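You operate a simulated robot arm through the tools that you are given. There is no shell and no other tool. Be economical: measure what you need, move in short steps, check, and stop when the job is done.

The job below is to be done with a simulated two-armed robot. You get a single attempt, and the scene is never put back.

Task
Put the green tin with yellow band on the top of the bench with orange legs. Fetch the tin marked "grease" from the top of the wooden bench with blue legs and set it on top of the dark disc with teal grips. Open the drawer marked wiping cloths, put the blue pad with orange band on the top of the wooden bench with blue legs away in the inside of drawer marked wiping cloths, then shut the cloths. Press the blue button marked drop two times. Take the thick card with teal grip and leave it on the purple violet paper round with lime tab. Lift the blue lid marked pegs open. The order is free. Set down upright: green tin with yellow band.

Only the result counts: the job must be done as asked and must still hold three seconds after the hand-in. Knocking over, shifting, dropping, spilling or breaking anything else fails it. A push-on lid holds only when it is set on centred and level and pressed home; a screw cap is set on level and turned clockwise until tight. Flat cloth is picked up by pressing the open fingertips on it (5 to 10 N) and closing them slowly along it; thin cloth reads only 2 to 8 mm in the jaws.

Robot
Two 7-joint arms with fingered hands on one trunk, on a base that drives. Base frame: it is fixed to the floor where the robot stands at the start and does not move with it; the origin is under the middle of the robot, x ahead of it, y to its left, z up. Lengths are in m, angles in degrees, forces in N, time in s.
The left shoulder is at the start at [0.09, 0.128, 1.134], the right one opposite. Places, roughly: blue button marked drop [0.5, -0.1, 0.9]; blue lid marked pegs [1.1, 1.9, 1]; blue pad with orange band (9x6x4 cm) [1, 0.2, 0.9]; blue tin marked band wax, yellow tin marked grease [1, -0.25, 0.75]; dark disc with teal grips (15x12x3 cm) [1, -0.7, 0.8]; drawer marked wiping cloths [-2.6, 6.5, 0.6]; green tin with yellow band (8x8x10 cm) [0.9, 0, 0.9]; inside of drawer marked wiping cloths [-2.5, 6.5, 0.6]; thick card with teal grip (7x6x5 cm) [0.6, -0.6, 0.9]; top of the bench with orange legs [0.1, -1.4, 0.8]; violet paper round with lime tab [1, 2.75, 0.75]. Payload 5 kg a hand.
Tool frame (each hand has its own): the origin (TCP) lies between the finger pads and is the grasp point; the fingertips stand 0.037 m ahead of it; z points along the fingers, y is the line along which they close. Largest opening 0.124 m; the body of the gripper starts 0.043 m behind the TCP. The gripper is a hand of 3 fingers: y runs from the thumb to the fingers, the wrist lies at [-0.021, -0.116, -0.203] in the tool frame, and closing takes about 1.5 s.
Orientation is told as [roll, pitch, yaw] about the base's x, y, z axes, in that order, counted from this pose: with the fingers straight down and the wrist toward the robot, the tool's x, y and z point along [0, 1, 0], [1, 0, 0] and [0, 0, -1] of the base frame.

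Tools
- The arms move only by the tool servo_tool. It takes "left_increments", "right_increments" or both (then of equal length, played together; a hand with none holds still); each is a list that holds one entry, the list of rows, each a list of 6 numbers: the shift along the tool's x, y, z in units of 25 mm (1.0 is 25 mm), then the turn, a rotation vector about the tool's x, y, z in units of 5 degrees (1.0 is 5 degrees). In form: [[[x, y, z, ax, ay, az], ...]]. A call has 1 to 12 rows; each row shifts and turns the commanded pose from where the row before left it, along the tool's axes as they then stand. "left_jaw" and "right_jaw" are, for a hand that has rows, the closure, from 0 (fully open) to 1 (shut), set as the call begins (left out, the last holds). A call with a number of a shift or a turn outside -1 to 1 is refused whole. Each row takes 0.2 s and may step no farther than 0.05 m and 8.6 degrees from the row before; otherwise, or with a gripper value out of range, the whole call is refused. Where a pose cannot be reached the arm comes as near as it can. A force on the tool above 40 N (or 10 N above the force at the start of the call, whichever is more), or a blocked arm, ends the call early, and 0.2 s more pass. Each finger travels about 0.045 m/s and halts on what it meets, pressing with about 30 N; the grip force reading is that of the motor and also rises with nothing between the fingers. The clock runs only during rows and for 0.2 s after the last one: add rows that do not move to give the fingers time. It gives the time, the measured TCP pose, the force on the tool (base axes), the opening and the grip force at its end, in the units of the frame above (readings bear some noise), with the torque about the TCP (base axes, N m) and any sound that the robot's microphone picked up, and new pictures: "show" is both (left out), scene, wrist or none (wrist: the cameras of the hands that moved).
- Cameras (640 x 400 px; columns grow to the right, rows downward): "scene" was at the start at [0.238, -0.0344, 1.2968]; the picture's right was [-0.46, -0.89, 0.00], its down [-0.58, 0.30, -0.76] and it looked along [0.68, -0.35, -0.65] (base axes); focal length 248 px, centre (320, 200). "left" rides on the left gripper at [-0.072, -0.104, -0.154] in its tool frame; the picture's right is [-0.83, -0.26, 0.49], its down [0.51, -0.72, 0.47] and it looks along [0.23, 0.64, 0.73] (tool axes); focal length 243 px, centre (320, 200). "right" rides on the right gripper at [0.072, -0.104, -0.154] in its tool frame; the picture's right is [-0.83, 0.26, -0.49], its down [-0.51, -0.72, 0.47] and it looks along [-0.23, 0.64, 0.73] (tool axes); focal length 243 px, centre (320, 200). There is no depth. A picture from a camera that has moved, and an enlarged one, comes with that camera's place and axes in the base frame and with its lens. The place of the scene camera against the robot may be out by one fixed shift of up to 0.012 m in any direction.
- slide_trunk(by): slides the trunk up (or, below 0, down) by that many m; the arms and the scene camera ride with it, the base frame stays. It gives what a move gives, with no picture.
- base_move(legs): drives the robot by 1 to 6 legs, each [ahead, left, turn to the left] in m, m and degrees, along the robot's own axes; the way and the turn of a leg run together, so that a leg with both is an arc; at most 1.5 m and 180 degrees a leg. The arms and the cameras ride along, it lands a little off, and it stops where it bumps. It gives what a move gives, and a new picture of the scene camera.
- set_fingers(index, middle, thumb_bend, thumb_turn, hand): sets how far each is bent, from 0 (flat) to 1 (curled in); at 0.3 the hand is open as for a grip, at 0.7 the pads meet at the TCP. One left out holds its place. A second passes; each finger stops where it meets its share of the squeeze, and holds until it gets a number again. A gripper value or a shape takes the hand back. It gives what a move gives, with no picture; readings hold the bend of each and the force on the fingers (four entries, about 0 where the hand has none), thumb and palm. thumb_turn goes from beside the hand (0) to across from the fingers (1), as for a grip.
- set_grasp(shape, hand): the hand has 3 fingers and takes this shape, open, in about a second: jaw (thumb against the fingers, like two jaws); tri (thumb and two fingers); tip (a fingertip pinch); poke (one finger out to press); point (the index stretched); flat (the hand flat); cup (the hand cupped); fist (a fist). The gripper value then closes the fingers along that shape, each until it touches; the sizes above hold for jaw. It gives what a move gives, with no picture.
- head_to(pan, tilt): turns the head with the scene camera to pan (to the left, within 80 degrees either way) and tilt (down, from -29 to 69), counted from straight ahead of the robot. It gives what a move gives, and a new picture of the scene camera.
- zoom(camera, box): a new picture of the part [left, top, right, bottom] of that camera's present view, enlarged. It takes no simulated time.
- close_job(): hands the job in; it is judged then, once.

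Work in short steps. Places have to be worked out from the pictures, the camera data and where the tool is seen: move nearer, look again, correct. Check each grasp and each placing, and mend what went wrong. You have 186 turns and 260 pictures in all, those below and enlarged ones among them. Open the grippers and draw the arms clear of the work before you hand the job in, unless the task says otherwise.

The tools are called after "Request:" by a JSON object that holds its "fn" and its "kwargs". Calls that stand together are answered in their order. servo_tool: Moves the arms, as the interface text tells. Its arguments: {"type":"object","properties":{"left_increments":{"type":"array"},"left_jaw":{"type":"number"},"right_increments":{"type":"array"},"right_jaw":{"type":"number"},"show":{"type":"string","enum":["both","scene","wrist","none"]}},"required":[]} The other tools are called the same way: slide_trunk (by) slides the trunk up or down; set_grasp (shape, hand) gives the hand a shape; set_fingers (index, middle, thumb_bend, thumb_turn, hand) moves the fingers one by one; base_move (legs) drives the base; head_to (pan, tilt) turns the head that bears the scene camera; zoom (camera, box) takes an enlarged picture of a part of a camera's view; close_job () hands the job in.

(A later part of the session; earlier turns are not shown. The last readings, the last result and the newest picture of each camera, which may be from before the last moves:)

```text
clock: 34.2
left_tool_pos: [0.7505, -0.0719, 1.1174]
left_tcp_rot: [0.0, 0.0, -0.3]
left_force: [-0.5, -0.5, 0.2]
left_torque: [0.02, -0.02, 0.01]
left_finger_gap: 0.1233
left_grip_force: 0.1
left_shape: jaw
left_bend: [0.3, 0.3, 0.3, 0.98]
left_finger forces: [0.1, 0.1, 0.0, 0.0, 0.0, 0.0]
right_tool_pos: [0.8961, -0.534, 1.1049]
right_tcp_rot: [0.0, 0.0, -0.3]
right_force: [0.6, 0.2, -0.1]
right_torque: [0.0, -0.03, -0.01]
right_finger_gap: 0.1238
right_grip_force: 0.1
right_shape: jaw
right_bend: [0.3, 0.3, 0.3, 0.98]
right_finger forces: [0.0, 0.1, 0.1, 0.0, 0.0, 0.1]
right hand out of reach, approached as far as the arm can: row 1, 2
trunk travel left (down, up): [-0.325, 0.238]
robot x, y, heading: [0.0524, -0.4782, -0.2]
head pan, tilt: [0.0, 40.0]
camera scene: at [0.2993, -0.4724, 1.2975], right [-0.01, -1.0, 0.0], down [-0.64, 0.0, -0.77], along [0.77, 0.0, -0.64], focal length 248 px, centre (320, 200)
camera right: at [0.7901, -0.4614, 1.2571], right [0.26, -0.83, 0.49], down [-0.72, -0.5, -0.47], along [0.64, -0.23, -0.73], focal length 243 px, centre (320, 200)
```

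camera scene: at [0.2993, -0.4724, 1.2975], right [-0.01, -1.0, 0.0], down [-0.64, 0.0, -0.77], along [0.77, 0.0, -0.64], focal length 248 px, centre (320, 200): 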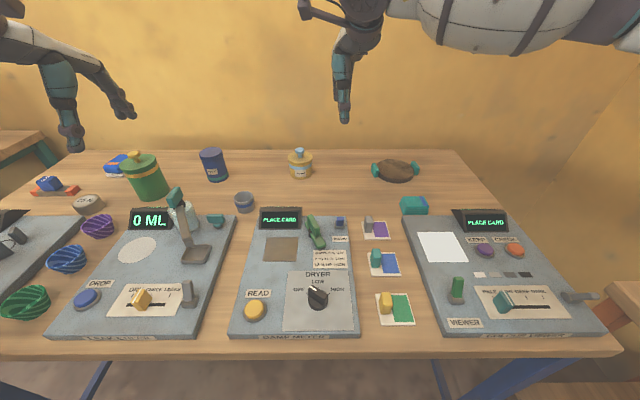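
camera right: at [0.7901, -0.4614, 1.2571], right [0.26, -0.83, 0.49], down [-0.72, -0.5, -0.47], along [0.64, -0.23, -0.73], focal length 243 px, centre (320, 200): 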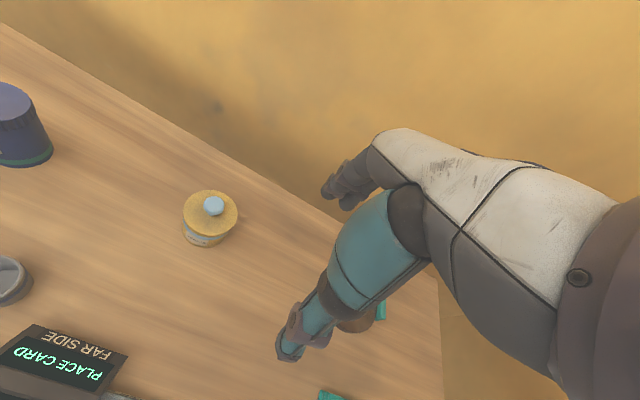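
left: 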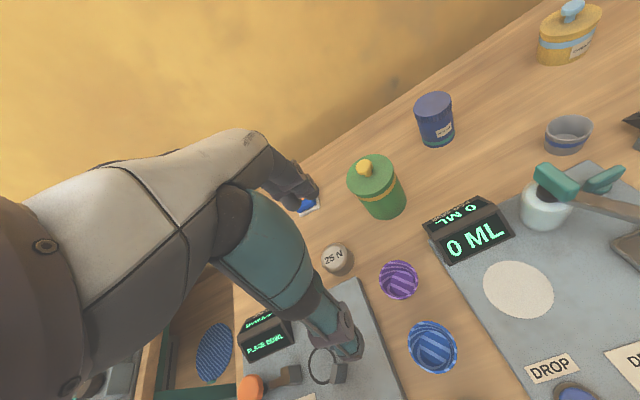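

The arm was at its reach limit. I'll drive 0.1 ahead and 0.1 left to bring both tin and disc into comfortable range.

Request:
{"fn": "base_move", "kwargs": {"legs": [[0.1, 0.1, 0]]}}

Request:
{"fn": "zoom", "kwargs": {"camera": "right", "box": [100, 100, 420, 300]}}

```text
clock: 35.8
left_tool_pos: [0.8528, 0.0283, 1.1174]
left_tcp_rot: [0.0, -0.1, -0.3]
left_force: [0.4, 0.7, 0.3]
left_torque: [-0.01, 0.01, 0.01]
left_finger_gap: 0.1235
left_grip_force: 0.1
left_shape: jaw
left_bend: [0.3, 0.3, 0.3, 0.98]
left_finger forces: [0.0, 0.0, 0.0, 0.0, 0.1, 0.0]
right_tool_pos: [0.9978, -0.4341, 1.1042]
right_tcp_rot: [0.2, -0.1, -0.3]
right_force: [0.9, 0.7, 0.0]
right_torque: [0.0, 0.0, -0.01]
right_finger_gap: 0.1239
right_grip_force: 0.1
right_shape: jaw
right_bend: [0.3, 0.3, 0.3, 0.98]
right_finger forces: [0.0, 0.0, 0.1, 0.0, 0.0, 0.0]
trunk travel left (down, up): [-0.325, 0.238]
robot x, y, heading: [0.1526, -0.3754, -0.5]
head pan, tilt: [0.0, 40.0]
camera scene: at [0.4009, -0.3717, 1.2976], right [-0.01, -1.0, 0.0], down [-0.64, 0.0, -0.77], along [0.77, 0.0, -0.64], focal length 248 px, centre (320, 200)
```

scene: 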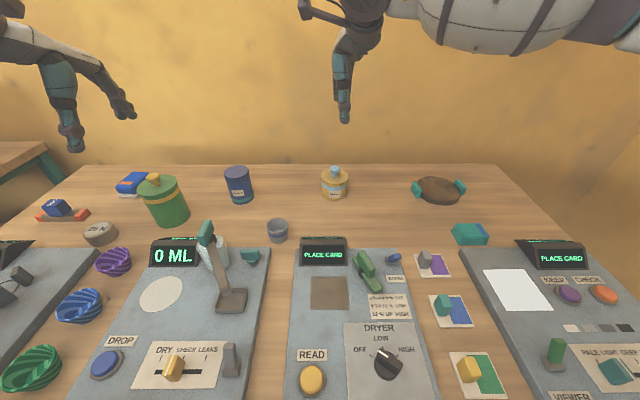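

```text
2.00 times, centred on (260, 200) of right
camera zoom: at [0.8917, -0.3609, 1.2576], right [0.26, -0.83, 0.49], down [-0.72, -0.5, -0.47], along [0.64, -0.23, -0.73], focal length 485 px, centre (440, 200)
```

zoom: 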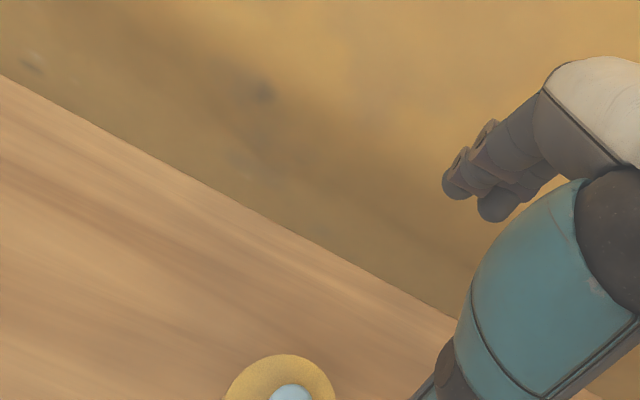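

Now align: move the TCP over the tin (≈0.957,-0.411) and lower slightly above it.

Request:
{"fn": "servo_tool", "kwargs": {"right_increments": [[[0.5, -0.85, 0, 0, 0, 0], [0.42, -0.85, 0, 0, 0, 0], [0, 0, 0.6, 0, 0, 0], [0, 0, 0.6, 0, 0, 0], [0, 0, 0, 0, 0, 0]]]}}

Request:
{"fn": "zoom", "kwargs": {"camera": "scene", "box": [260, 80, 420, 220]}}

```text
clock: 37.0
left_tool_pos: [0.8529, 0.0271, 1.1158]
left_tcp_rot: [0.0, 0.0, -0.3]
left_force: [-0.7, -0.7, -0.4]
left_torque: [0.02, -0.02, -0.01]
left_finger_gap: 0.1238
left_grip_force: 0.1
left_shape: jaw
left_bend: [0.3, 0.3, 0.3, 0.98]
left_finger forces: [0.0, 0.1, 0.0, 0.1, 0.0, 0.1]
right_tool_pos: [0.9543, -0.4088, 1.0739]
right_tcp_rot: [0.0, 0.0, -0.2]
right_force: [0.6, -0.9, -0.5]
right_torque: [-0.02, -0.04, 0.0]
right_finger_gap: 0.1241
right_grip_force: 0.1
right_shape: jaw
right_bend: [0.3, 0.3, 0.3, 0.98]
right_finger forces: [0.1, 0.1, 0.0, 0.0, 0.1, 0.1]
trunk travel left (down, up): [-0.325, 0.238]
robot x, y, heading: [0.1569, -0.3715, -0.3]
head pan, tilt: [0.0, 40.0]
camera scene: at [0.4015, -0.371, 1.2975], right [-0.01, -1.0, 0.0], down [-0.64, 0.0, -0.77], along [0.77, 0.0, -0.64], focal length 248 px, centre (320, 200)
camera right: at [0.8496, -0.3366, 1.2264], right [0.26, -0.83, 0.49], down [-0.72, -0.5, -0.47], along [0.64, -0.24, -0.73], focal length 243 px, centre (320, 200)
```

scene: 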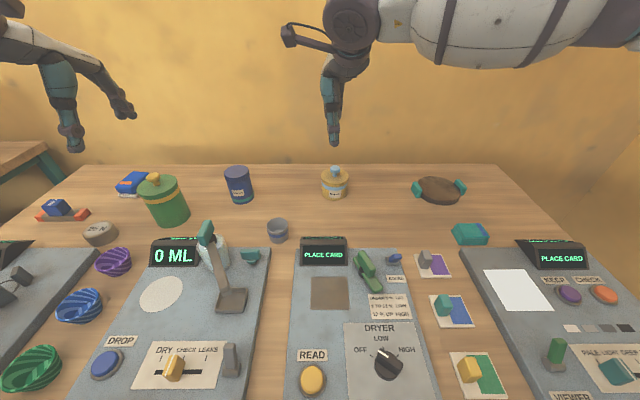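
right: 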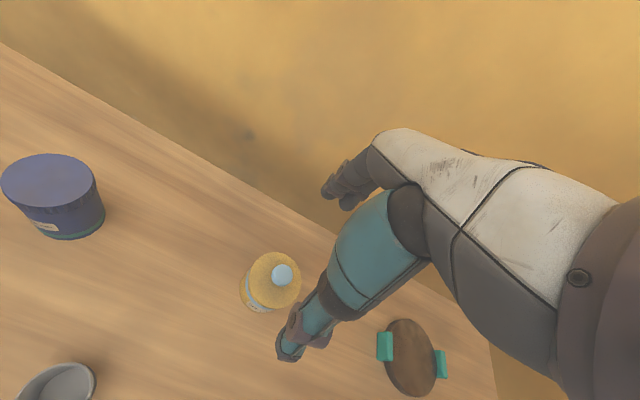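

```text
2.86 times, centred on (340, 150) of scene
camera zoom: at [0.4015, -0.371, 1.2975], right [-0.01, -1.0, 0.0], down [-0.64, 0.0, -0.77], along [0.77, 0.0, -0.64], focal length 710 px, centre (263, 343)
```

zoom: 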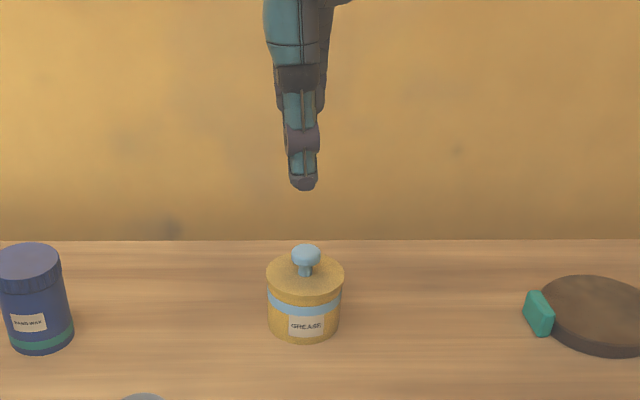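

Triangulated: tin at (0.966,-0.414), lid top at z≈0.913, bench z≈0.848. Lowering the open hand around it in two stages.

Request:
{"fn": "servo_tool", "kwargs": {"right_increments": [[[-0.2, 0.48, 0, 0, 0, 0], [0, 0, 1, 0, 0, 0], [0, 0, 1, 0, 0, 0], [0, 0, 1, 0, 0, 0], [0, 0, 1, 0, 0, 0], [0, 0, 0, 0, 0, 0]]], "show": "wrist"}}

Request:
{"fn": "zoom", "kwargs": {"camera": "scene", "box": [260, 80, 420, 220]}}

```text
clock: 38.4
left_tool_pos: [0.8531, 0.0274, 1.1166]
left_tcp_rot: [0.0, 0.1, -0.3]
left_force: [-0.3, 0.0, 0.8]
left_torque: [0.02, 0.03, 0.02]
left_finger_gap: 0.1237
left_grip_force: 0.1
left_shape: jaw
left_bend: [0.3, 0.3, 0.3, 0.98]
left_finger forces: [0.0, 0.1, 0.0, 0.0, 0.0, 0.0]
right_tool_pos: [0.9679, -0.415, 0.9757]
right_tcp_rot: [0.0, -0.1, -0.3]
right_force: [0.1, 0.4, 0.3]
right_torque: [0.02, -0.04, 0.01]
right_finger_gap: 0.1239
right_grip_force: 0.0
right_shape: jaw
right_bend: [0.3, 0.3, 0.3, 0.98]
right_finger forces: [0.1, 0.0, 0.0, 0.0, 0.0, 0.0]
trunk travel left (down, up): [-0.325, 0.238]
robot x, y, heading: [0.1523, -0.3705, -0.0]
head pan, tilt: [0.0, 40.0]
camera right: at [0.8615, -0.3424, 1.1284], right [0.26, -0.83, 0.49], down [-0.72, -0.5, -0.47], along [0.64, -0.24, -0.73], focal length 243 px, centre (320, 200)
```

right: 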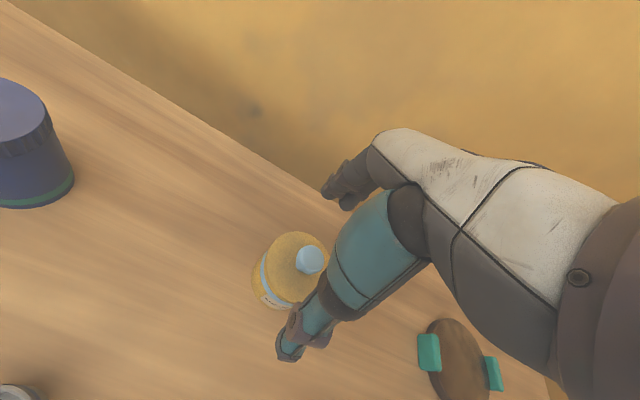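

```text
2.86 times, centred on (340, 150) of scene
camera zoom: at [0.4011, -0.371, 1.2976], right [-0.01, -1.0, 0.0], down [-0.64, 0.0, -0.77], along [0.77, 0.0, -0.64], focal length 710 px, centre (263, 343)
```

zoom: 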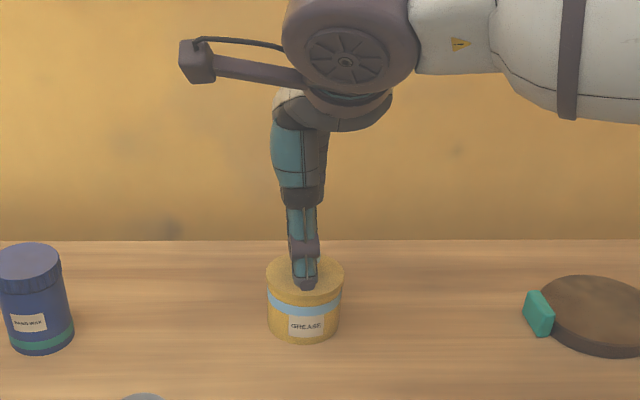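

The knob sits exactly between the fingers. Lowering to grasp height.

Request:
{"fn": "servo_tool", "kwargs": {"right_increments": [[[0, 0, 0.8, 0, 0, 0], [0, 0, 0.8, 0, 0, 0], [0, 0, 0.6, 0, 0, 0], [0, 0, 0.5, 0, 0, 0], [0, 0, 0.3, 0, 0, 0], [0, 0, 0, 0, 0, 0]]], "show": "wrist"}}

Request:
{"fn": "zoom", "kwargs": {"camera": "scene", "box": [260, 80, 420, 220]}}

```text
clock: 39.8
left_tool_pos: [0.8533, 0.0284, 1.1162]
left_tcp_rot: [0.0, 0.0, -0.4]
left_force: [0.3, -0.3, 0.5]
left_torque: [0.0, 0.03, -0.04]
left_finger_gap: 0.124
left_grip_force: 0.2
left_shape: jaw
left_bend: [0.3, 0.3, 0.3, 0.98]
left_finger forces: [0.1, 0.0, 0.1, 0.0, 0.0, 0.0]
right_tool_pos: [0.9675, -0.415, 0.8999]
right_tcp_rot: [0.0, 0.0, -0.2]
right_force: [0.1, 0.5, 0.5]
right_torque: [0.04, 0.01, 0.01]
right_finger_gap: 0.1239
right_grip_force: 0.1
right_shape: jaw
right_bend: [0.3, 0.3, 0.3, 0.98]
right_finger forces: [0.1, 0.0, 0.0, 0.0, 0.1, 0.0]
trunk travel left (down, up): [-0.325, 0.238]
robot x, y, heading: [0.1518, -0.3764, -0.2]
head pan, tilt: [0.0, 40.0]
camera right: at [0.8617, -0.3419, 1.0527], right [0.26, -0.83, 0.49], down [-0.72, -0.5, -0.47], along [0.64, -0.24, -0.73], focal length 243 px, centre (320, 200)
```

right: 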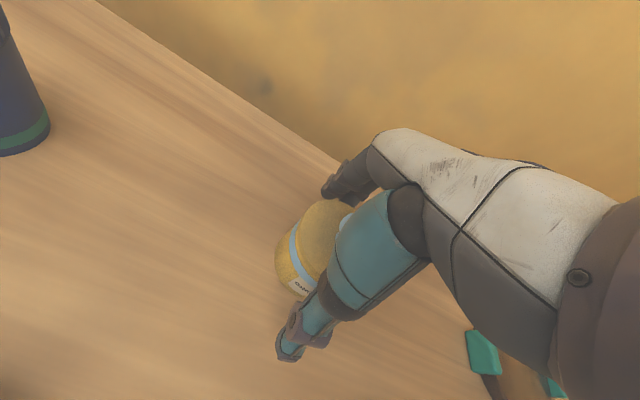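

```text
2.86 times, centred on (340, 150) of scene
camera zoom: at [0.4014, -0.3711, 1.2975], right [-0.01, -1.0, 0.0], down [-0.64, 0.0, -0.77], along [0.77, 0.0, -0.64], focal length 710 px, centre (263, 343)
```

zoom: 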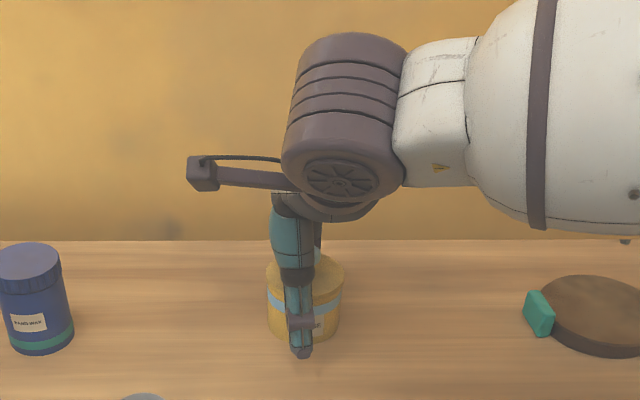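

Hand encloses the tin without contact. Closing.

Request:
{"fn": "servo_tool", "kwargs": {"right_increments": [[[0, 0, 0, 0, 0, 0], [0, 0, 0, 0, 0, 0], [0, 0, 0, 0, 0, 0], [0, 0, 0, 0, 0, 0], [0, 0, 0, 0, 0, 0], [0, 0, 0, 0, 0, 0], [0, 0, 0, 0, 0, 0], [0, 0, 0, 0, 0, 0]]], "right_jaw": 1, "show": "wrist"}}

Request:
{"fn": "zoom", "kwargs": {"camera": "scene", "box": [260, 80, 420, 220]}}

```text
clock: 41.6
left_tool_pos: [0.853, 0.029, 1.116]
left_tcp_rot: [0.0, 0.0, -0.4]
left_force: [0.7, -0.6, 0.5]
left_torque: [0.01, 0.04, 0.0]
left_finger_gap: 0.1237
left_grip_force: 0.0
left_shape: jaw
left_bend: [0.3, 0.3, 0.3, 0.98]
left_finger forces: [0.2, 0.0, 0.1, 0.0, 0.0, 0.1]
right_tool_pos: [0.9675, -0.414, 0.9001]
right_tcp_rot: [0.0, 0.1, -0.4]
right_force: [-0.1, -0.4, 0.3]
right_torque: [0.0, 0.0, 0.03]
right_finger_gap: 0.0619
right_grip_force: 29.7
right_shape: jaw
right_bend: [0.74, 0.45, 0.69, 1.0]
right_finger forces: [16.1, 9.6, 0.0, 0.1, 27.2, 0.0]
trunk travel left (down, up): [-0.325, 0.238]
robot x, y, heading: [0.1501, -0.3745, -0.5]
head pan, tilt: [0.0, 40.0]
camera right: at [0.8619, -0.342, 1.0526], right [0.26, -0.83, 0.49], down [-0.72, -0.5, -0.47], along [0.64, -0.24, -0.73], focal length 243 px, centre (320, 200)
```

right: 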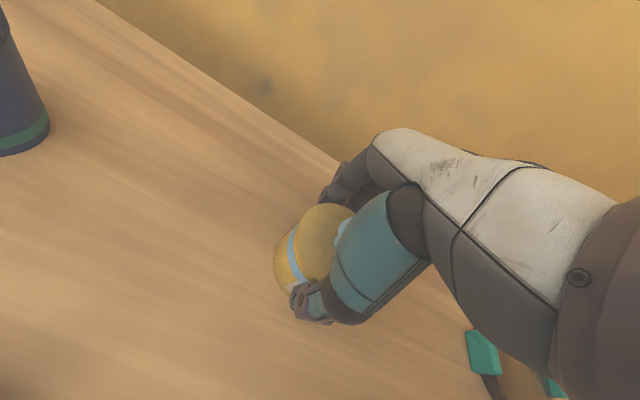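

```text
2.86 times, centred on (340, 150) of scene
camera zoom: at [0.4017, -0.3711, 1.2974], right [-0.01, -1.0, 0.0], down [-0.64, 0.0, -0.77], along [0.77, 0.0, -0.64], focal length 710 px, centre (263, 343)
```

zoom: 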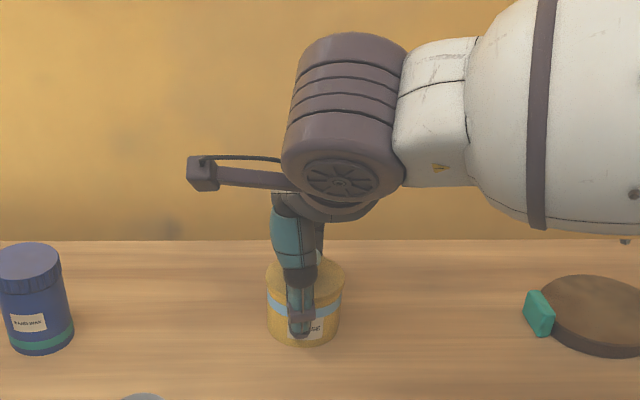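

Grip about 30 N with contact on both fingers and thumb. Lift carefully 5 cm and check.

Request:
{"fn": "servo_tool", "kwargs": {"right_increments": [[[0, 0, -0.3, 0, 0, 0], [0, 0, -0.5, 0, 0, 0], [0, 0, -0.6, 0, 0, 0], [0, 0, -0.6, 0, 0, 0], [0, 0, 0, 0, 0, 0]]], "show": "wrist"}}

Request:
{"fn": "zoom", "kwargs": {"camera": "scene", "box": [260, 80, 420, 220]}}

```text
clock: 42.8
left_tool_pos: [0.8535, 0.0274, 1.1164]
left_tcp_rot: [0.0, 0.1, -0.3]
left_force: [-0.1, 0.7, -1.1]
left_torque: [0.0, 0.01, 0.0]
left_finger_gap: 0.1237
left_grip_force: 0.1
left_shape: jaw
left_bend: [0.3, 0.3, 0.3, 0.98]
left_finger forces: [0.0, 0.0, 0.0, 0.0, 0.0, 0.1]
right_tool_pos: [0.9677, -0.416, 0.9484]
right_tcp_rot: [0.1, -0.1, -0.2]
right_force: [0.2, 0.0, -2.4]
right_torque: [-0.01, -0.01, -0.03]
right_finger_gap: 0.062
right_grip_force: 29.6
right_shape: jaw
right_bend: [0.74, 0.45, 0.69, 1.0]
right_finger forces: [16.0, 9.6, 0.1, 0.0, 27.2, 0.1]
trunk travel left (down, up): [-0.325, 0.238]
robot x, y, heading: [0.1505, -0.3739, -0.3]
head pan, tilt: [0.0, 40.0]
camera right: at [0.8638, -0.3434, 1.1025], right [0.26, -0.83, 0.49], down [-0.72, -0.5, -0.47], along [0.64, -0.23, -0.73], focal length 243 px, centre (320, 200)
```

right: 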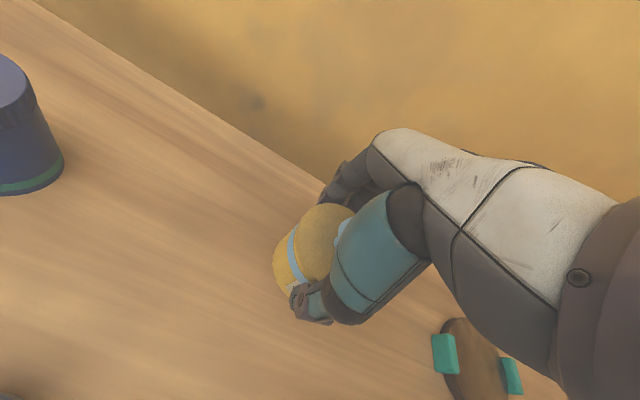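

```text
2.86 times, centred on (340, 150) of scene
camera zoom: at [0.402, -0.3712, 1.2973], right [-0.01, -1.0, 0.0], down [-0.64, 0.0, -0.77], along [0.77, 0.0, -0.64], focal length 710 px, centre (263, 343)
```

zoom: 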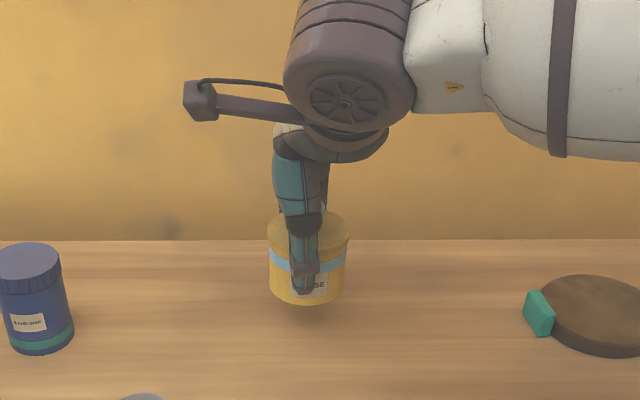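

Tin is held upright, bottom ≈0.052 below TCP. Raise a bit more and carry it to above the disc, stopping short to look.

Request:
{"fn": "servo_tool", "kwargs": {"right_increments": [[[0, 0, -0.8, 0, 0, 0], [-0.5, 0, -0.8, 0, 0, 0], [-1, 0, -0.4, 0, 0, 0], [-1, -0.1, 0, 0, 0, 0], [-1, -0.1, 0, 0, 0, 0], [-1, -0.1, 0, 0, 0, 0], [-1, -0.1, 0, 0, 0, 0], [-1, -0.1, 0, 0, 0, 0], [-0.5, 0, 0, 0, 0, 0], [0, 0, 0, 0, 0, 0]]], "show": "wrist"}}

Request:
{"fn": "zoom", "kwargs": {"camera": "scene", "box": [320, 100, 500, 220]}}

```text
clock: 45.0
left_tool_pos: [0.8522, 0.0291, 1.1155]
left_tcp_rot: [0.1, -0.1, -0.2]
left_force: [0.4, -0.1, 0.2]
left_torque: [0.02, 0.02, 0.02]
left_finger_gap: 0.1237
left_grip_force: 0.0
left_shape: jaw
left_bend: [0.3, 0.3, 0.3, 0.98]
left_finger forces: [0.1, 0.0, 0.0, 0.0, 0.0, 0.0]
right_tool_pos: [0.9547, -0.5898, 0.9993]
right_tcp_rot: [0.0, 0.1, -0.2]
right_force: [0.2, -0.9, -1.6]
right_torque: [0.02, 0.03, 0.0]
right_finger_gap: 0.0621
right_grip_force: 29.8
right_shape: jaw
right_bend: [0.74, 0.45, 0.69, 1.0]
right_finger forces: [15.9, 9.6, 0.1, 0.0, 27.1, 0.1]
trunk travel left (down, up): [-0.325, 0.238]
robot x, y, heading: [0.1565, -0.3739, -0.3]
head pan, tilt: [0.0, 40.0]
camera right: at [0.8493, -0.5171, 1.1524], right [0.26, -0.83, 0.49], down [-0.72, -0.5, -0.47], along [0.64, -0.23, -0.73], focal length 243 px, centre (320, 200)
```

right: 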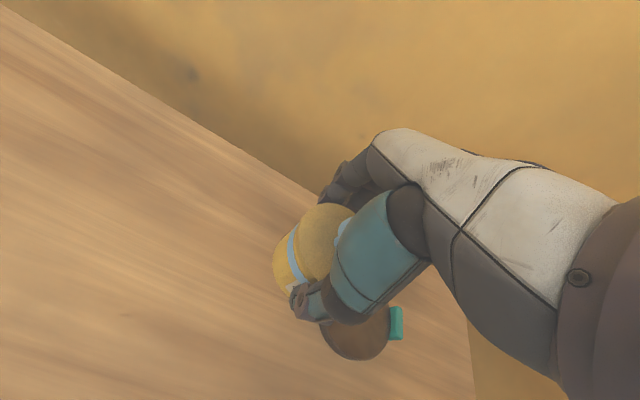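

```text
3.33 times, centred on (410, 160) of scene
camera zoom: at [0.4018, -0.3709, 1.2974], right [-0.01, -1.0, 0.0], down [-0.64, 0.0, -0.77], along [0.77, 0.0, -0.64], focal length 828 px, centre (20, 333)
```

zoom: 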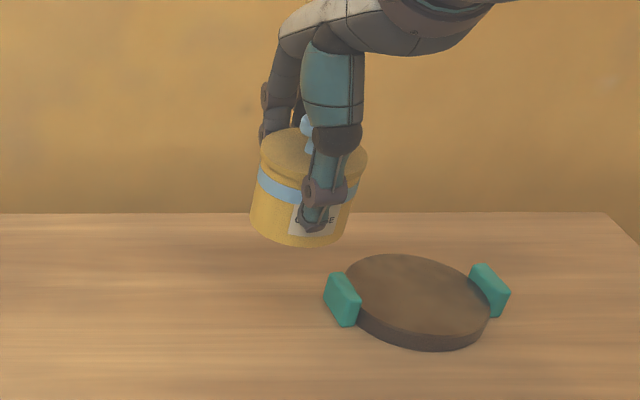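

Disc centre is at about (0.956,-0.710), top ≈0.875. Moving over it and down to just above.

Request:
{"fn": "servo_tool", "kwargs": {"right_increments": [[[-1, 0, 0, 0, 0, 0], [-1, 0, 0, 0, 0, 0], [-1, 0, 0, 0, 0, 0], [-1, 0, 0.2, 0, 0, 0], [-0.85, 0.05, 0.4, 0, 0, 0], [0, 0, 0.5, 0, 0, 0], [0, 0, 0.5, 0, 0, 0], [0, 0, 0, 0, 0, 0]]], "show": "wrist"}}

Request:
{"fn": "zoom", "kwargs": {"camera": "scene", "box": [340, 100, 520, 220]}}

```text
clock: 46.8
left_tool_pos: [0.8525, 0.0276, 1.1166]
left_tcp_rot: [0.1, 0.1, -0.2]
left_force: [0.4, 0.3, 0.5]
left_torque: [-0.01, -0.02, 0.03]
left_finger_gap: 0.1242
left_grip_force: 0.2
left_shape: jaw
left_bend: [0.3, 0.3, 0.3, 0.98]
left_finger forces: [0.0, 0.0, 0.0, 0.1, 0.0, 0.0]
right_tool_pos: [0.9565, -0.7113, 0.9578]
right_tcp_rot: [0.0, 0.0, -0.4]
right_force: [-1.0, -0.5, -0.9]
right_torque: [0.03, 0.0, 0.03]
right_finger_gap: 0.0619
right_grip_force: 29.9
right_shape: jaw
right_bend: [0.74, 0.45, 0.69, 1.0]
right_finger forces: [15.8, 9.6, 0.1, 0.0, 27.1, 0.0]
trunk travel left (down, up): [-0.325, 0.238]
robot x, y, heading: [0.1534, -0.3718, -0.4]
head pan, tilt: [0.0, 40.0]
camera right: at [0.8504, -0.6392, 1.1114], right [0.26, -0.83, 0.49], down [-0.72, -0.5, -0.47], along [0.64, -0.23, -0.73], focal length 243 px, centre (320, 200)
```

right: 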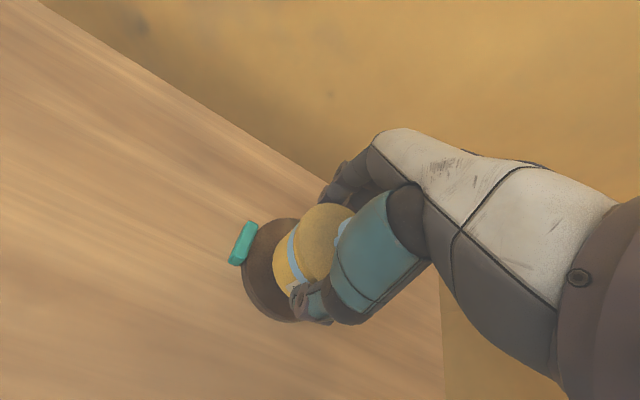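

```text
3.33 times, centred on (430, 160) of scene
camera zoom: at [0.4015, -0.3713, 1.2975], right [-0.01, -1.0, 0.0], down [-0.64, 0.0, -0.77], along [0.77, 0.0, -0.64], focal length 828 px, centre (-47, 333)
```

zoom: 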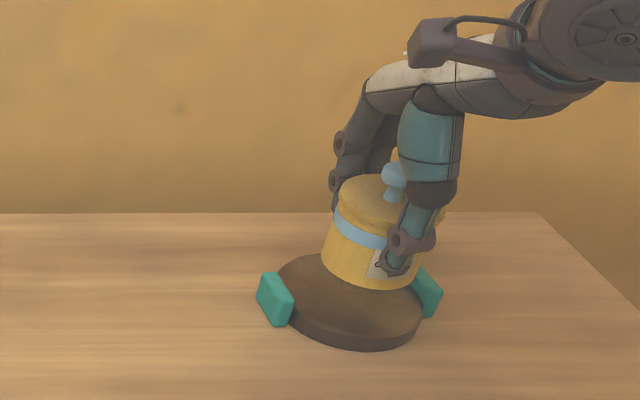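

Tin is about 8 mm right of the disc's centre; shift left, lower, and creep until contact.

Request:
{"fn": "servo_tool", "kwargs": {"right_increments": [[[0.3, 0, 0.3, 0, 0, 0], [0, 0, 0.3, 0, 0, 0], [0, 0, 0.2, 0, 0, 0], [0, 0, 0, 0, 0, 0]]], "show": "none"}}

Request:
{"fn": "zoom", "kwargs": {"camera": "scene", "box": [340, 100, 520, 220]}}

```text
clock: 47.8
left_tool_pos: [0.8544, 0.0282, 1.1152]
left_tcp_rot: [0.0, 0.0, -0.3]
left_force: [-0.1, -0.4, -0.6]
left_torque: [-0.04, -0.01, -0.03]
left_finger_gap: 0.1238
left_grip_force: 0.0
left_shape: jaw
left_bend: [0.3, 0.3, 0.3, 0.98]
left_finger forces: [0.1, 0.0, 0.0, 0.1, 0.0, 0.1]
right_tool_pos: [0.9547, -0.7017, 0.9381]
right_tcp_rot: [0.0, 0.0, -0.3]
right_force: [0.4, -0.4, -1.5]
right_torque: [0.01, -0.03, 0.0]
right_finger_gap: 0.062
right_grip_force: 29.5
right_shape: jaw
right_bend: [0.74, 0.45, 0.69, 1.0]
right_finger forces: [15.8, 9.6, 0.0, 0.0, 27.2, 0.0]
trunk travel left (down, up): [-0.325, 0.238]
robot x, y, heading: [0.1535, -0.3799, -0.3]
head pan, tilt: [0.0, 40.0]
```

```text
3.33 times, centred on (430, 160) of scene
camera zoom: at [0.4017, -0.3711, 1.2974], right [-0.01, -1.0, 0.0], down [-0.64, 0.0, -0.77], along [0.77, 0.0, -0.64], focal length 828 px, centre (-47, 333)
```

zoom: 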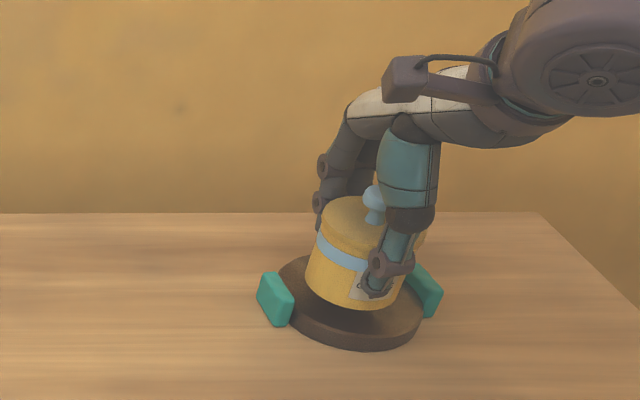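

Close above the disc. Creeping down until contact.

Request:
{"fn": "servo_tool", "kwargs": {"right_increments": [[[0, 0, 0.15, 0, 0, 0], [0, 0, 0.15, 0, 0, 0], [0, 0, 0, 0, 0, 0]]], "show": "none"}}

Request:
{"fn": "zoom", "kwargs": {"camera": "scene", "box": [370, 130, 490, 220]}}

```text
clock: 48.6
left_tool_pos: [0.853, 0.0287, 1.1159]
left_tcp_rot: [0.1, 0.0, -0.4]
left_force: [0.0, 1.1, 0.8]
left_torque: [-0.01, 0.0, 0.0]
left_finger_gap: 0.1237
left_grip_force: 0.1
left_shape: jaw
left_bend: [0.3, 0.3, 0.3, 0.98]
left_finger forces: [0.1, 0.0, 0.1, 0.1, 0.1, 0.1]
right_tool_pos: [0.9554, -0.7027, 0.9306]
right_tcp_rot: [0.0, 0.0, -0.4]
right_force: [0.7, -0.2, -2.1]
right_torque: [-0.01, 0.02, -0.02]
right_finger_gap: 0.062
right_grip_force: 30.2
right_shape: jaw
right_bend: [0.74, 0.45, 0.69, 1.0]
right_finger forces: [15.8, 9.6, 0.0, 0.0, 27.1, 0.0]
trunk travel left (down, up): [-0.325, 0.238]
robot x, y, heading: [0.1513, -0.3729, -0.5]
head pan, tilt: [0.0, 40.0]
```

```text
4.44 times, centred on (430, 175) of scene
camera zoom: at [0.4016, -0.3712, 1.2975], right [-0.01, -1.0, 0.0], down [-0.64, 0.0, -0.77], along [0.77, 0.0, -0.64], focal length 1104 px, centre (-169, 311)
```

zoom: 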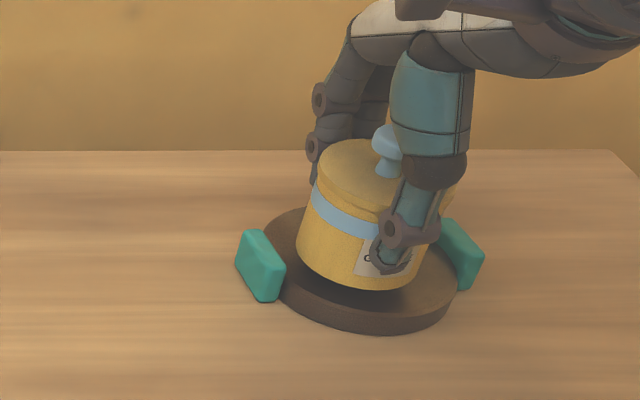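

Not yet in contact; continue.

Request:
{"fn": "servo_tool", "kwargs": {"right_increments": [[[0, 0, 0.15, 0, 0, 0], [0, 0, 0.12, 0, 0, 0], [0, 0, 0.12, 0, 0, 0], [0, 0, 0, 0, 0, 0]]], "show": "none"}}

Request:
{"fn": "zoom", "kwargs": {"camera": "scene", "box": [370, 130, 490, 220]}}

```text
clock: 49.6
left_tool_pos: [0.8549, 0.0284, 1.1163]
left_tcp_rot: [0.0, 0.0, -0.4]
left_force: [-0.6, -0.5, 0.0]
left_torque: [-0.04, -0.01, 0.0]
left_finger_gap: 0.1237
left_grip_force: 0.2
left_shape: jaw
left_bend: [0.3, 0.3, 0.3, 0.98]
left_finger forces: [0.0, 0.0, 0.1, 0.0, 0.0, 0.0]
right_tool_pos: [0.956, -0.7034, 0.921]
right_tcp_rot: [0.0, 0.0, -0.3]
right_force: [-0.6, 0.2, -1.0]
right_torque: [0.03, -0.02, 0.03]
right_finger_gap: 0.0621
right_grip_force: 30.4
right_shape: jaw
right_bend: [0.74, 0.45, 0.69, 1.0]
right_finger forces: [15.8, 9.6, 0.1, 0.0, 27.1, 0.1]
trunk travel left (down, up): [-0.325, 0.238]
robot x, y, heading: [0.153, -0.3724, -0.5]
head pan, tilt: [0.0, 40.0]
```

```text
4.44 times, centred on (430, 175) of scene
camera zoom: at [0.4017, -0.3712, 1.2974], right [-0.01, -1.0, 0.0], down [-0.64, 0.0, -0.77], along [0.77, 0.0, -0.64], focal length 1104 px, centre (-169, 311)
```

zoom: 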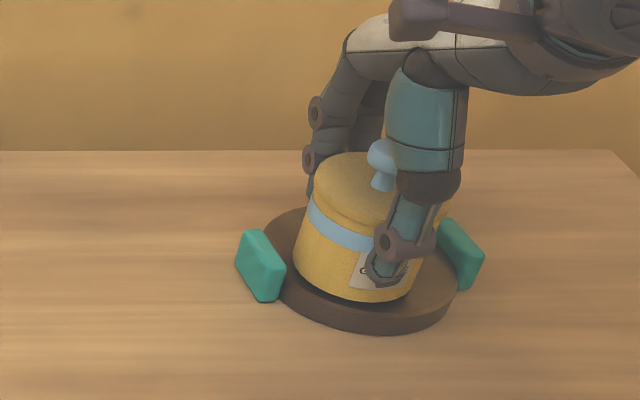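

Force still only the tin's weight; a few more millimetres.

Request:
{"fn": "servo_tool", "kwargs": {"right_increments": [[[0, 0, 0.1, 0, 0, 0], [0, 0, 0.1, 0, 0, 0], [0, 0, 0, 0, 0, 0]]], "show": "none"}}

Request:
{"fn": "servo_tool", "kwargs": {"right_increments": [[[0, 0, 0.1, 0, 0, 0], [0, 0, 0, 0, 0, 0]]], "show": "none"}}

Request:
{"fn": "zoom", "kwargs": {"camera": "scene", "box": [370, 130, 490, 220]}}

```text
clock: 50.4
left_tool_pos: [0.8532, 0.028, 1.1162]
left_tcp_rot: [-0.1, 0.1, -0.3]
left_force: [-0.6, 0.0, 0.1]
left_torque: [0.0, 0.0, -0.03]
left_finger_gap: 0.1238
left_grip_force: 0.1
left_shape: jaw
left_bend: [0.3, 0.3, 0.3, 0.98]
left_finger forces: [0.0, 0.0, 0.0, 0.1, 0.1, 0.0]
right_tool_pos: [0.9556, -0.702, 0.9171]
right_tcp_rot: [0.0, -0.1, -0.3]
right_force: [-0.5, -0.9, 4.8]
right_torque: [-0.04, 0.0, 0.0]
right_finger_gap: 0.0617
right_grip_force: 30.3
right_shape: jaw
right_bend: [0.74, 0.45, 0.69, 1.0]
right_finger forces: [16.0, 10.2, 0.0, 0.0, 27.9, 0.1]
trunk travel left (down, up): [-0.325, 0.238]
robot x, y, heading: [0.1503, -0.3745, -0.2]
head pan, tilt: [0.0, 40.0]
```

```text
clock: 51.0
left_tool_pos: [0.8534, 0.0292, 1.1185]
left_tcp_rot: [0.0, -0.1, -0.3]
left_force: [0.0, 1.0, -0.3]
left_torque: [0.01, 0.03, -0.04]
left_finger_gap: 0.1238
left_grip_force: 0.0
left_shape: jaw
left_bend: [0.3, 0.3, 0.3, 0.98]
left_finger forces: [0.0, 0.0, 0.1, 0.1, 0.0, 0.0]
right_tool_pos: [0.9548, -0.7023, 0.918]
right_tcp_rot: [0.0, -0.3, -0.3]
right_force: [2.3, -2.7, 18.1]
right_torque: [-0.13, -0.11, -0.01]
right_finger_gap: 0.0621
right_grip_force: 30.1
right_shape: jaw
right_bend: [0.74, 0.45, 0.69, 1.0]
right_finger forces: [16.9, 11.9, 0.0, 0.1, 28.8, 0.1]
trunk travel left (down, up): [-0.325, 0.238]
robot x, y, heading: [0.1541, -0.3727, -0.1]
head pan, tilt: [0.0, 40.0]
```

```text
4.44 times, centred on (430, 175) of scene
camera zoom: at [0.4, -0.3707, 1.2979], right [-0.01, -1.0, 0.0], down [-0.64, 0.0, -0.77], along [0.77, 0.0, -0.64], focal length 1104 px, centre (-169, 311)
```

zoom: 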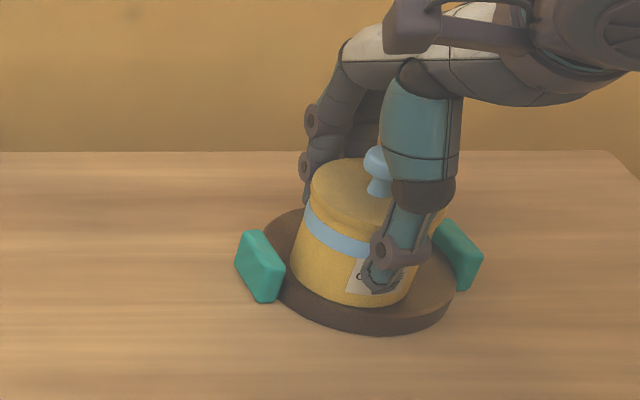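

Contact made (18 N). Relax slightly, then open.

Request:
{"fn": "servo_tool", "kwargs": {"right_increments": [[[0, 0, -0.1, 0, 0, 0], [0, 0, 0, 0, 0, 0]]], "show": "none"}}

Request:
{"fn": "servo_tool", "kwargs": {"right_increments": [[[0, 0, 0, 0, 0, 0], [0, 0, 0, 0, 0, 0], [0, 0, 0, 0, 0, 0], [0, 0, 0, 0, 0, 0], [0, 0, 0, 0, 0, 0], [0, 0, 0, 0, 0, 0], [0, 0, 0, 0, 0, 0], [0, 0, 0, 0, 0, 0]]], "right_jaw": 0, "show": "wrist"}}

Request:
{"fn": "zoom", "kwargs": {"camera": "scene", "box": [370, 130, 490, 220]}}

```text
clock: 51.6
left_tool_pos: [0.853, 0.0281, 1.1166]
left_tcp_rot: [0.1, 0.0, -0.3]
left_force: [0.1, 0.1, 0.0]
left_torque: [-0.01, 0.01, -0.02]
left_finger_gap: 0.1236
left_grip_force: 0.1
left_shape: jaw
left_bend: [0.3, 0.3, 0.3, 0.98]
left_finger forces: [0.1, 0.0, 0.0, 0.0, 0.0, 0.0]
right_tool_pos: [0.9539, -0.702, 0.9168]
right_tcp_rot: [0.0, -0.1, -0.2]
right_force: [3.4, -0.5, 9.5]
right_torque: [-0.07, -0.21, 0.03]
right_finger_gap: 0.0623
right_grip_force: 30.0
right_shape: jaw
right_bend: [0.74, 0.45, 0.69, 1.0]
right_finger forces: [17.8, 12.0, 0.0, 0.1, 28.2, 0.1]
trunk travel left (down, up): [-0.325, 0.238]
robot x, y, heading: [0.1519, -0.3732, -0.1]
head pan, tilt: [0.0, 40.0]
```

```text
clock: 53.4
left_tool_pos: [0.8541, 0.0286, 1.1166]
left_tcp_rot: [-0.1, 0.0, -0.4]
left_force: [-0.2, 0.9, 0.3]
left_torque: [0.0, -0.02, 0.0]
left_finger_gap: 0.1236
left_grip_force: 0.1
left_shape: jaw
left_bend: [0.3, 0.3, 0.3, 0.98]
left_finger forces: [0.1, 0.1, 0.0, 0.0, 0.0, 0.0]
right_tool_pos: [0.9555, -0.7023, 0.9148]
right_tcp_rot: [0.0, 0.0, -0.4]
right_force: [-0.3, 0.7, -0.5]
right_torque: [0.02, 0.0, 0.0]
right_finger_gap: 0.1234
right_grip_force: 0.1
right_shape: jaw
right_bend: [0.3, 0.3, 0.3, 0.98]
right_finger forces: [0.0, 0.0, 0.1, 0.0, 0.0, 0.0]
trunk travel left (down, up): [-0.325, 0.238]
robot x, y, heading: [0.1546, -0.373, -0.2]
head pan, tilt: [0.0, 40.0]
camera right: at [0.8497, -0.6306, 1.0695], right [0.26, -0.83, 0.49], down [-0.72, -0.5, -0.47], along [0.64, -0.24, -0.73], focal length 243 px, centre (320, 200)
```

right: 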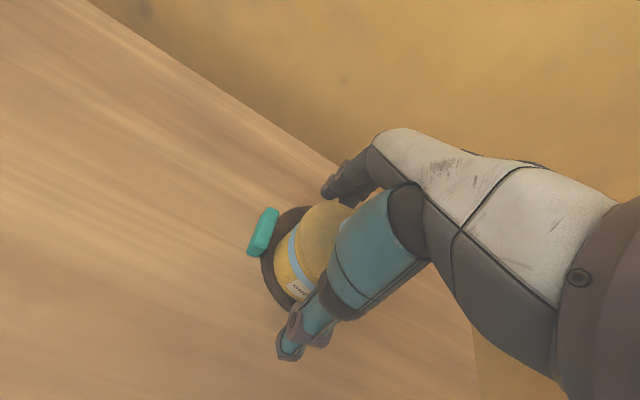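

```text
4.44 times, centred on (430, 175) of scene
camera zoom: at [0.4015, -0.3711, 1.2975], right [-0.01, -1.0, 0.0], down [-0.64, 0.0, -0.77], along [0.77, 0.0, -0.64], focal length 1104 px, centre (-169, 311)
```

zoom: 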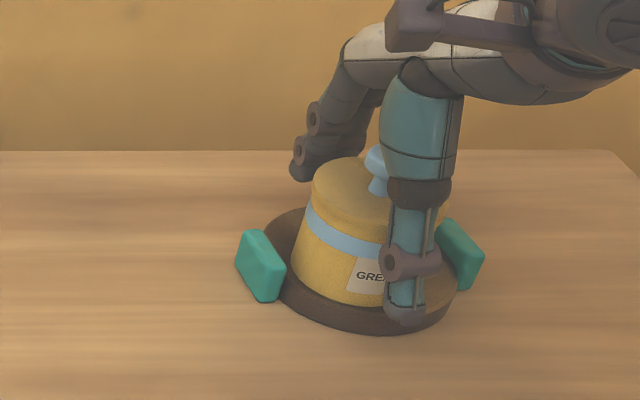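

Grease tin stands on the disc. Raise the right hand straight up and look at the green tin for the left hand.

Request:
{"fn": "servo_tool", "kwargs": {"right_increments": [[[0, 0, -0.4, 0, 0, 0], [0, 0, -0.8, 0, 0, 0], [0, 0, -1, 0, 0, 0], [0, 0, -1, 0, 0, 0], [0, 0, -1, 0, 0, 0], [0, 0, -1, 0, 0, 0], [0, 0, -1, 0, 0, 0], [0, 0, -1, 0, 0, 0], [0, 0, 0, 0, 0, 0]]], "show": "scene"}}

Request:
{"fn": "zoom", "kwargs": {"camera": "left", "box": [0, 0, 640, 400]}}

Request:
{"fn": "zoom", "kwargs": {"camera": "scene", "box": [80, 130, 280, 260]}}

```text
clock: 55.4
left_tool_pos: [0.8546, 0.0294, 1.1164]
left_tcp_rot: [0.0, 0.1, -0.3]
left_force: [0.6, -0.3, -1.0]
left_torque: [0.0, 0.01, 0.03]
left_finger_gap: 0.1236
left_grip_force: 0.1
left_shape: jaw
left_bend: [0.3, 0.3, 0.3, 0.98]
left_finger forces: [0.0, 0.0, 0.0, 0.0, 0.0, 0.0]
right_tool_pos: [0.9539, -0.7029, 1.0949]
right_tcp_rot: [0.2, -0.1, -0.3]
right_force: [0.3, -0.4, 0.2]
right_torque: [0.04, -0.02, 0.0]
right_finger_gap: 0.1237
right_grip_force: 0.0
right_shape: jaw
right_bend: [0.3, 0.3, 0.3, 0.98]
right_finger forces: [0.0, 0.0, 0.0, 0.0, 0.1, 0.1]
trunk travel left (down, up): [-0.325, 0.238]
robot x, y, heading: [0.1517, -0.3757, -0.1]
head pan, tilt: [0.0, 40.0]
camera scene: at [0.402, -0.3712, 1.2974], right [-0.01, -1.0, 0.0], down [-0.64, 0.0, -0.77], along [0.77, 0.0, -0.64], focal length 248 px, centre (320, 200)
```

scene: 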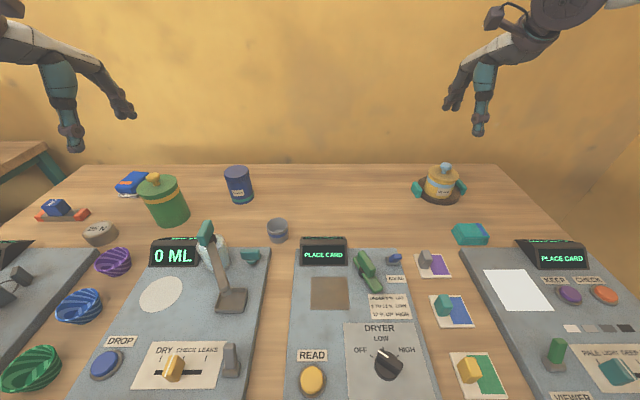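

```text
1.00 times, centred on (320, 200) of left (not enlarged: the box is as wide or as high as the picture)
camera zoom: at [0.7501, -0.0441, 1.2694], right [-0.27, -0.83, -0.49], down [-0.72, 0.51, -0.47], along [0.64, 0.23, -0.73], focal length 243 px, centre (320, 200)
```

zoom: 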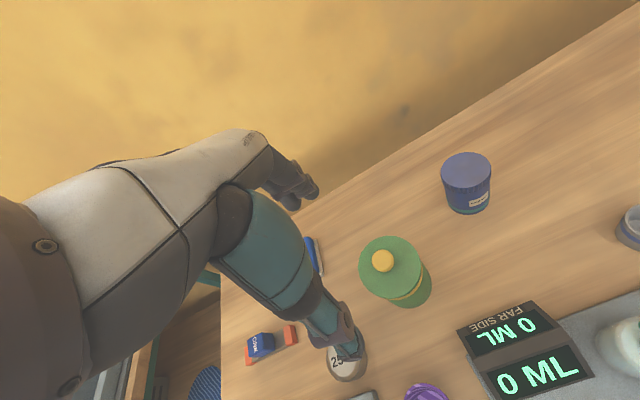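

```text
3.08 times, centred on (180, 195) of scene
camera zoom: at [0.402, -0.3712, 1.2974], right [-0.01, -1.0, 0.0], down [-0.64, 0.0, -0.77], along [0.77, 0.0, -0.64], focal length 765 px, centre (751, 215)
```

zoom: 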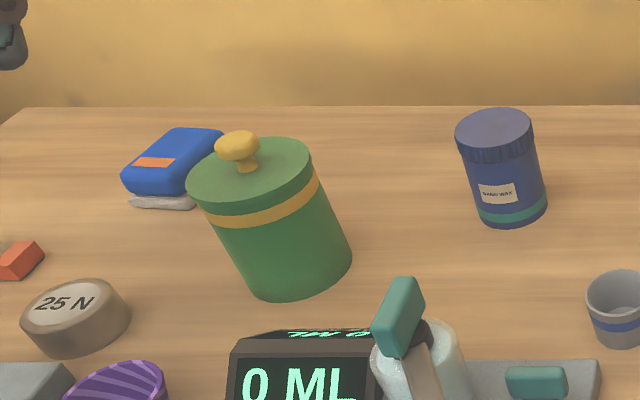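

Green tin is at about (0.872,0.002), lid top z≈0.949. Moving the left hand above it and down to just over the knob.

Request:
{"fn": "servo_tool", "kwargs": {"left_increments": [[[-0.6, 0.4, 0, 0, 0, 0], [-0.5, 0.3, 0, 0, 0, 0], [0, 0, 0.9, 0, 0, 0], [0, 0, 0.9, 0, 0, 0], [0, 0, 0.9, 0, 0, 0], [0, 0, 0.9, 0, 0, 0], [0, 0, 0, 0, 0, 0]]], "show": "wrist"}}

Request:
{"fn": "zoom", "kwargs": {"camera": "scene", "box": [80, 100, 280, 260]}}

```text
clock: 57.0
left_tool_pos: [0.8723, -0.0022, 1.0269]
left_tcp_rot: [0.0, 0.0, -0.3]
left_force: [0.3, -0.4, -0.7]
left_torque: [-0.05, 0.01, 0.02]
left_finger_gap: 0.1236
left_grip_force: 0.1
left_shape: jaw
left_bend: [0.3, 0.3, 0.3, 0.98]
left_finger forces: [0.0, 0.0, 0.0, 0.0, 0.1, 0.1]
right_tool_pos: [0.9536, -0.7022, 1.0944]
right_tcp_rot: [0.2, 0.0, -0.3]
right_force: [0.6, 0.4, 0.6]
right_torque: [0.0, 0.02, -0.01]
right_finger_gap: 0.1237
right_grip_force: 0.0
right_shape: jaw
right_bend: [0.3, 0.3, 0.3, 0.98]
right_finger forces: [0.0, 0.0, 0.0, 0.1, 0.0, 0.1]
trunk travel left (down, up): [-0.325, 0.238]
robot x, y, heading: [0.1555, -0.3738, -0.3]
head pan, tilt: [0.0, 40.0]
heard: click
camera left: at [0.7686, -0.0727, 1.18], right [-0.27, -0.83, -0.49], down [-0.72, 0.51, -0.47], along [0.64, 0.23, -0.73], focal length 243 px, centre (320, 200)
```

left: 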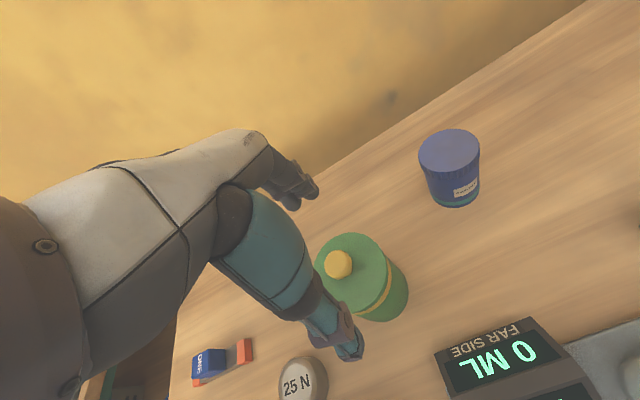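

```text
2.50 times, centred on (180, 180) of scene
camera zoom: at [0.4014, -0.3714, 1.2975], right [-0.01, -1.0, 0.0], down [-0.64, 0.0, -0.77], along [0.77, 0.0, -0.64], focal length 621 px, centre (670, 250)
```

zoom: 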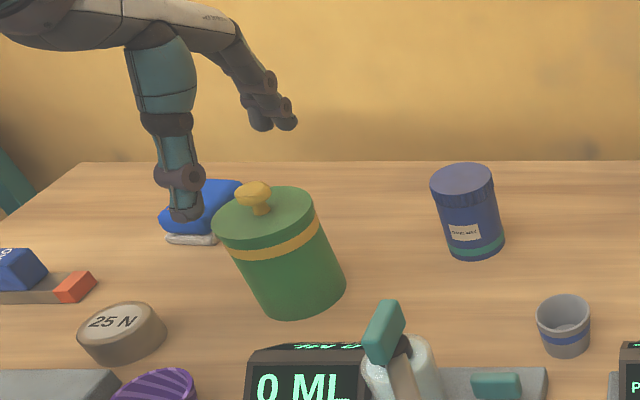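

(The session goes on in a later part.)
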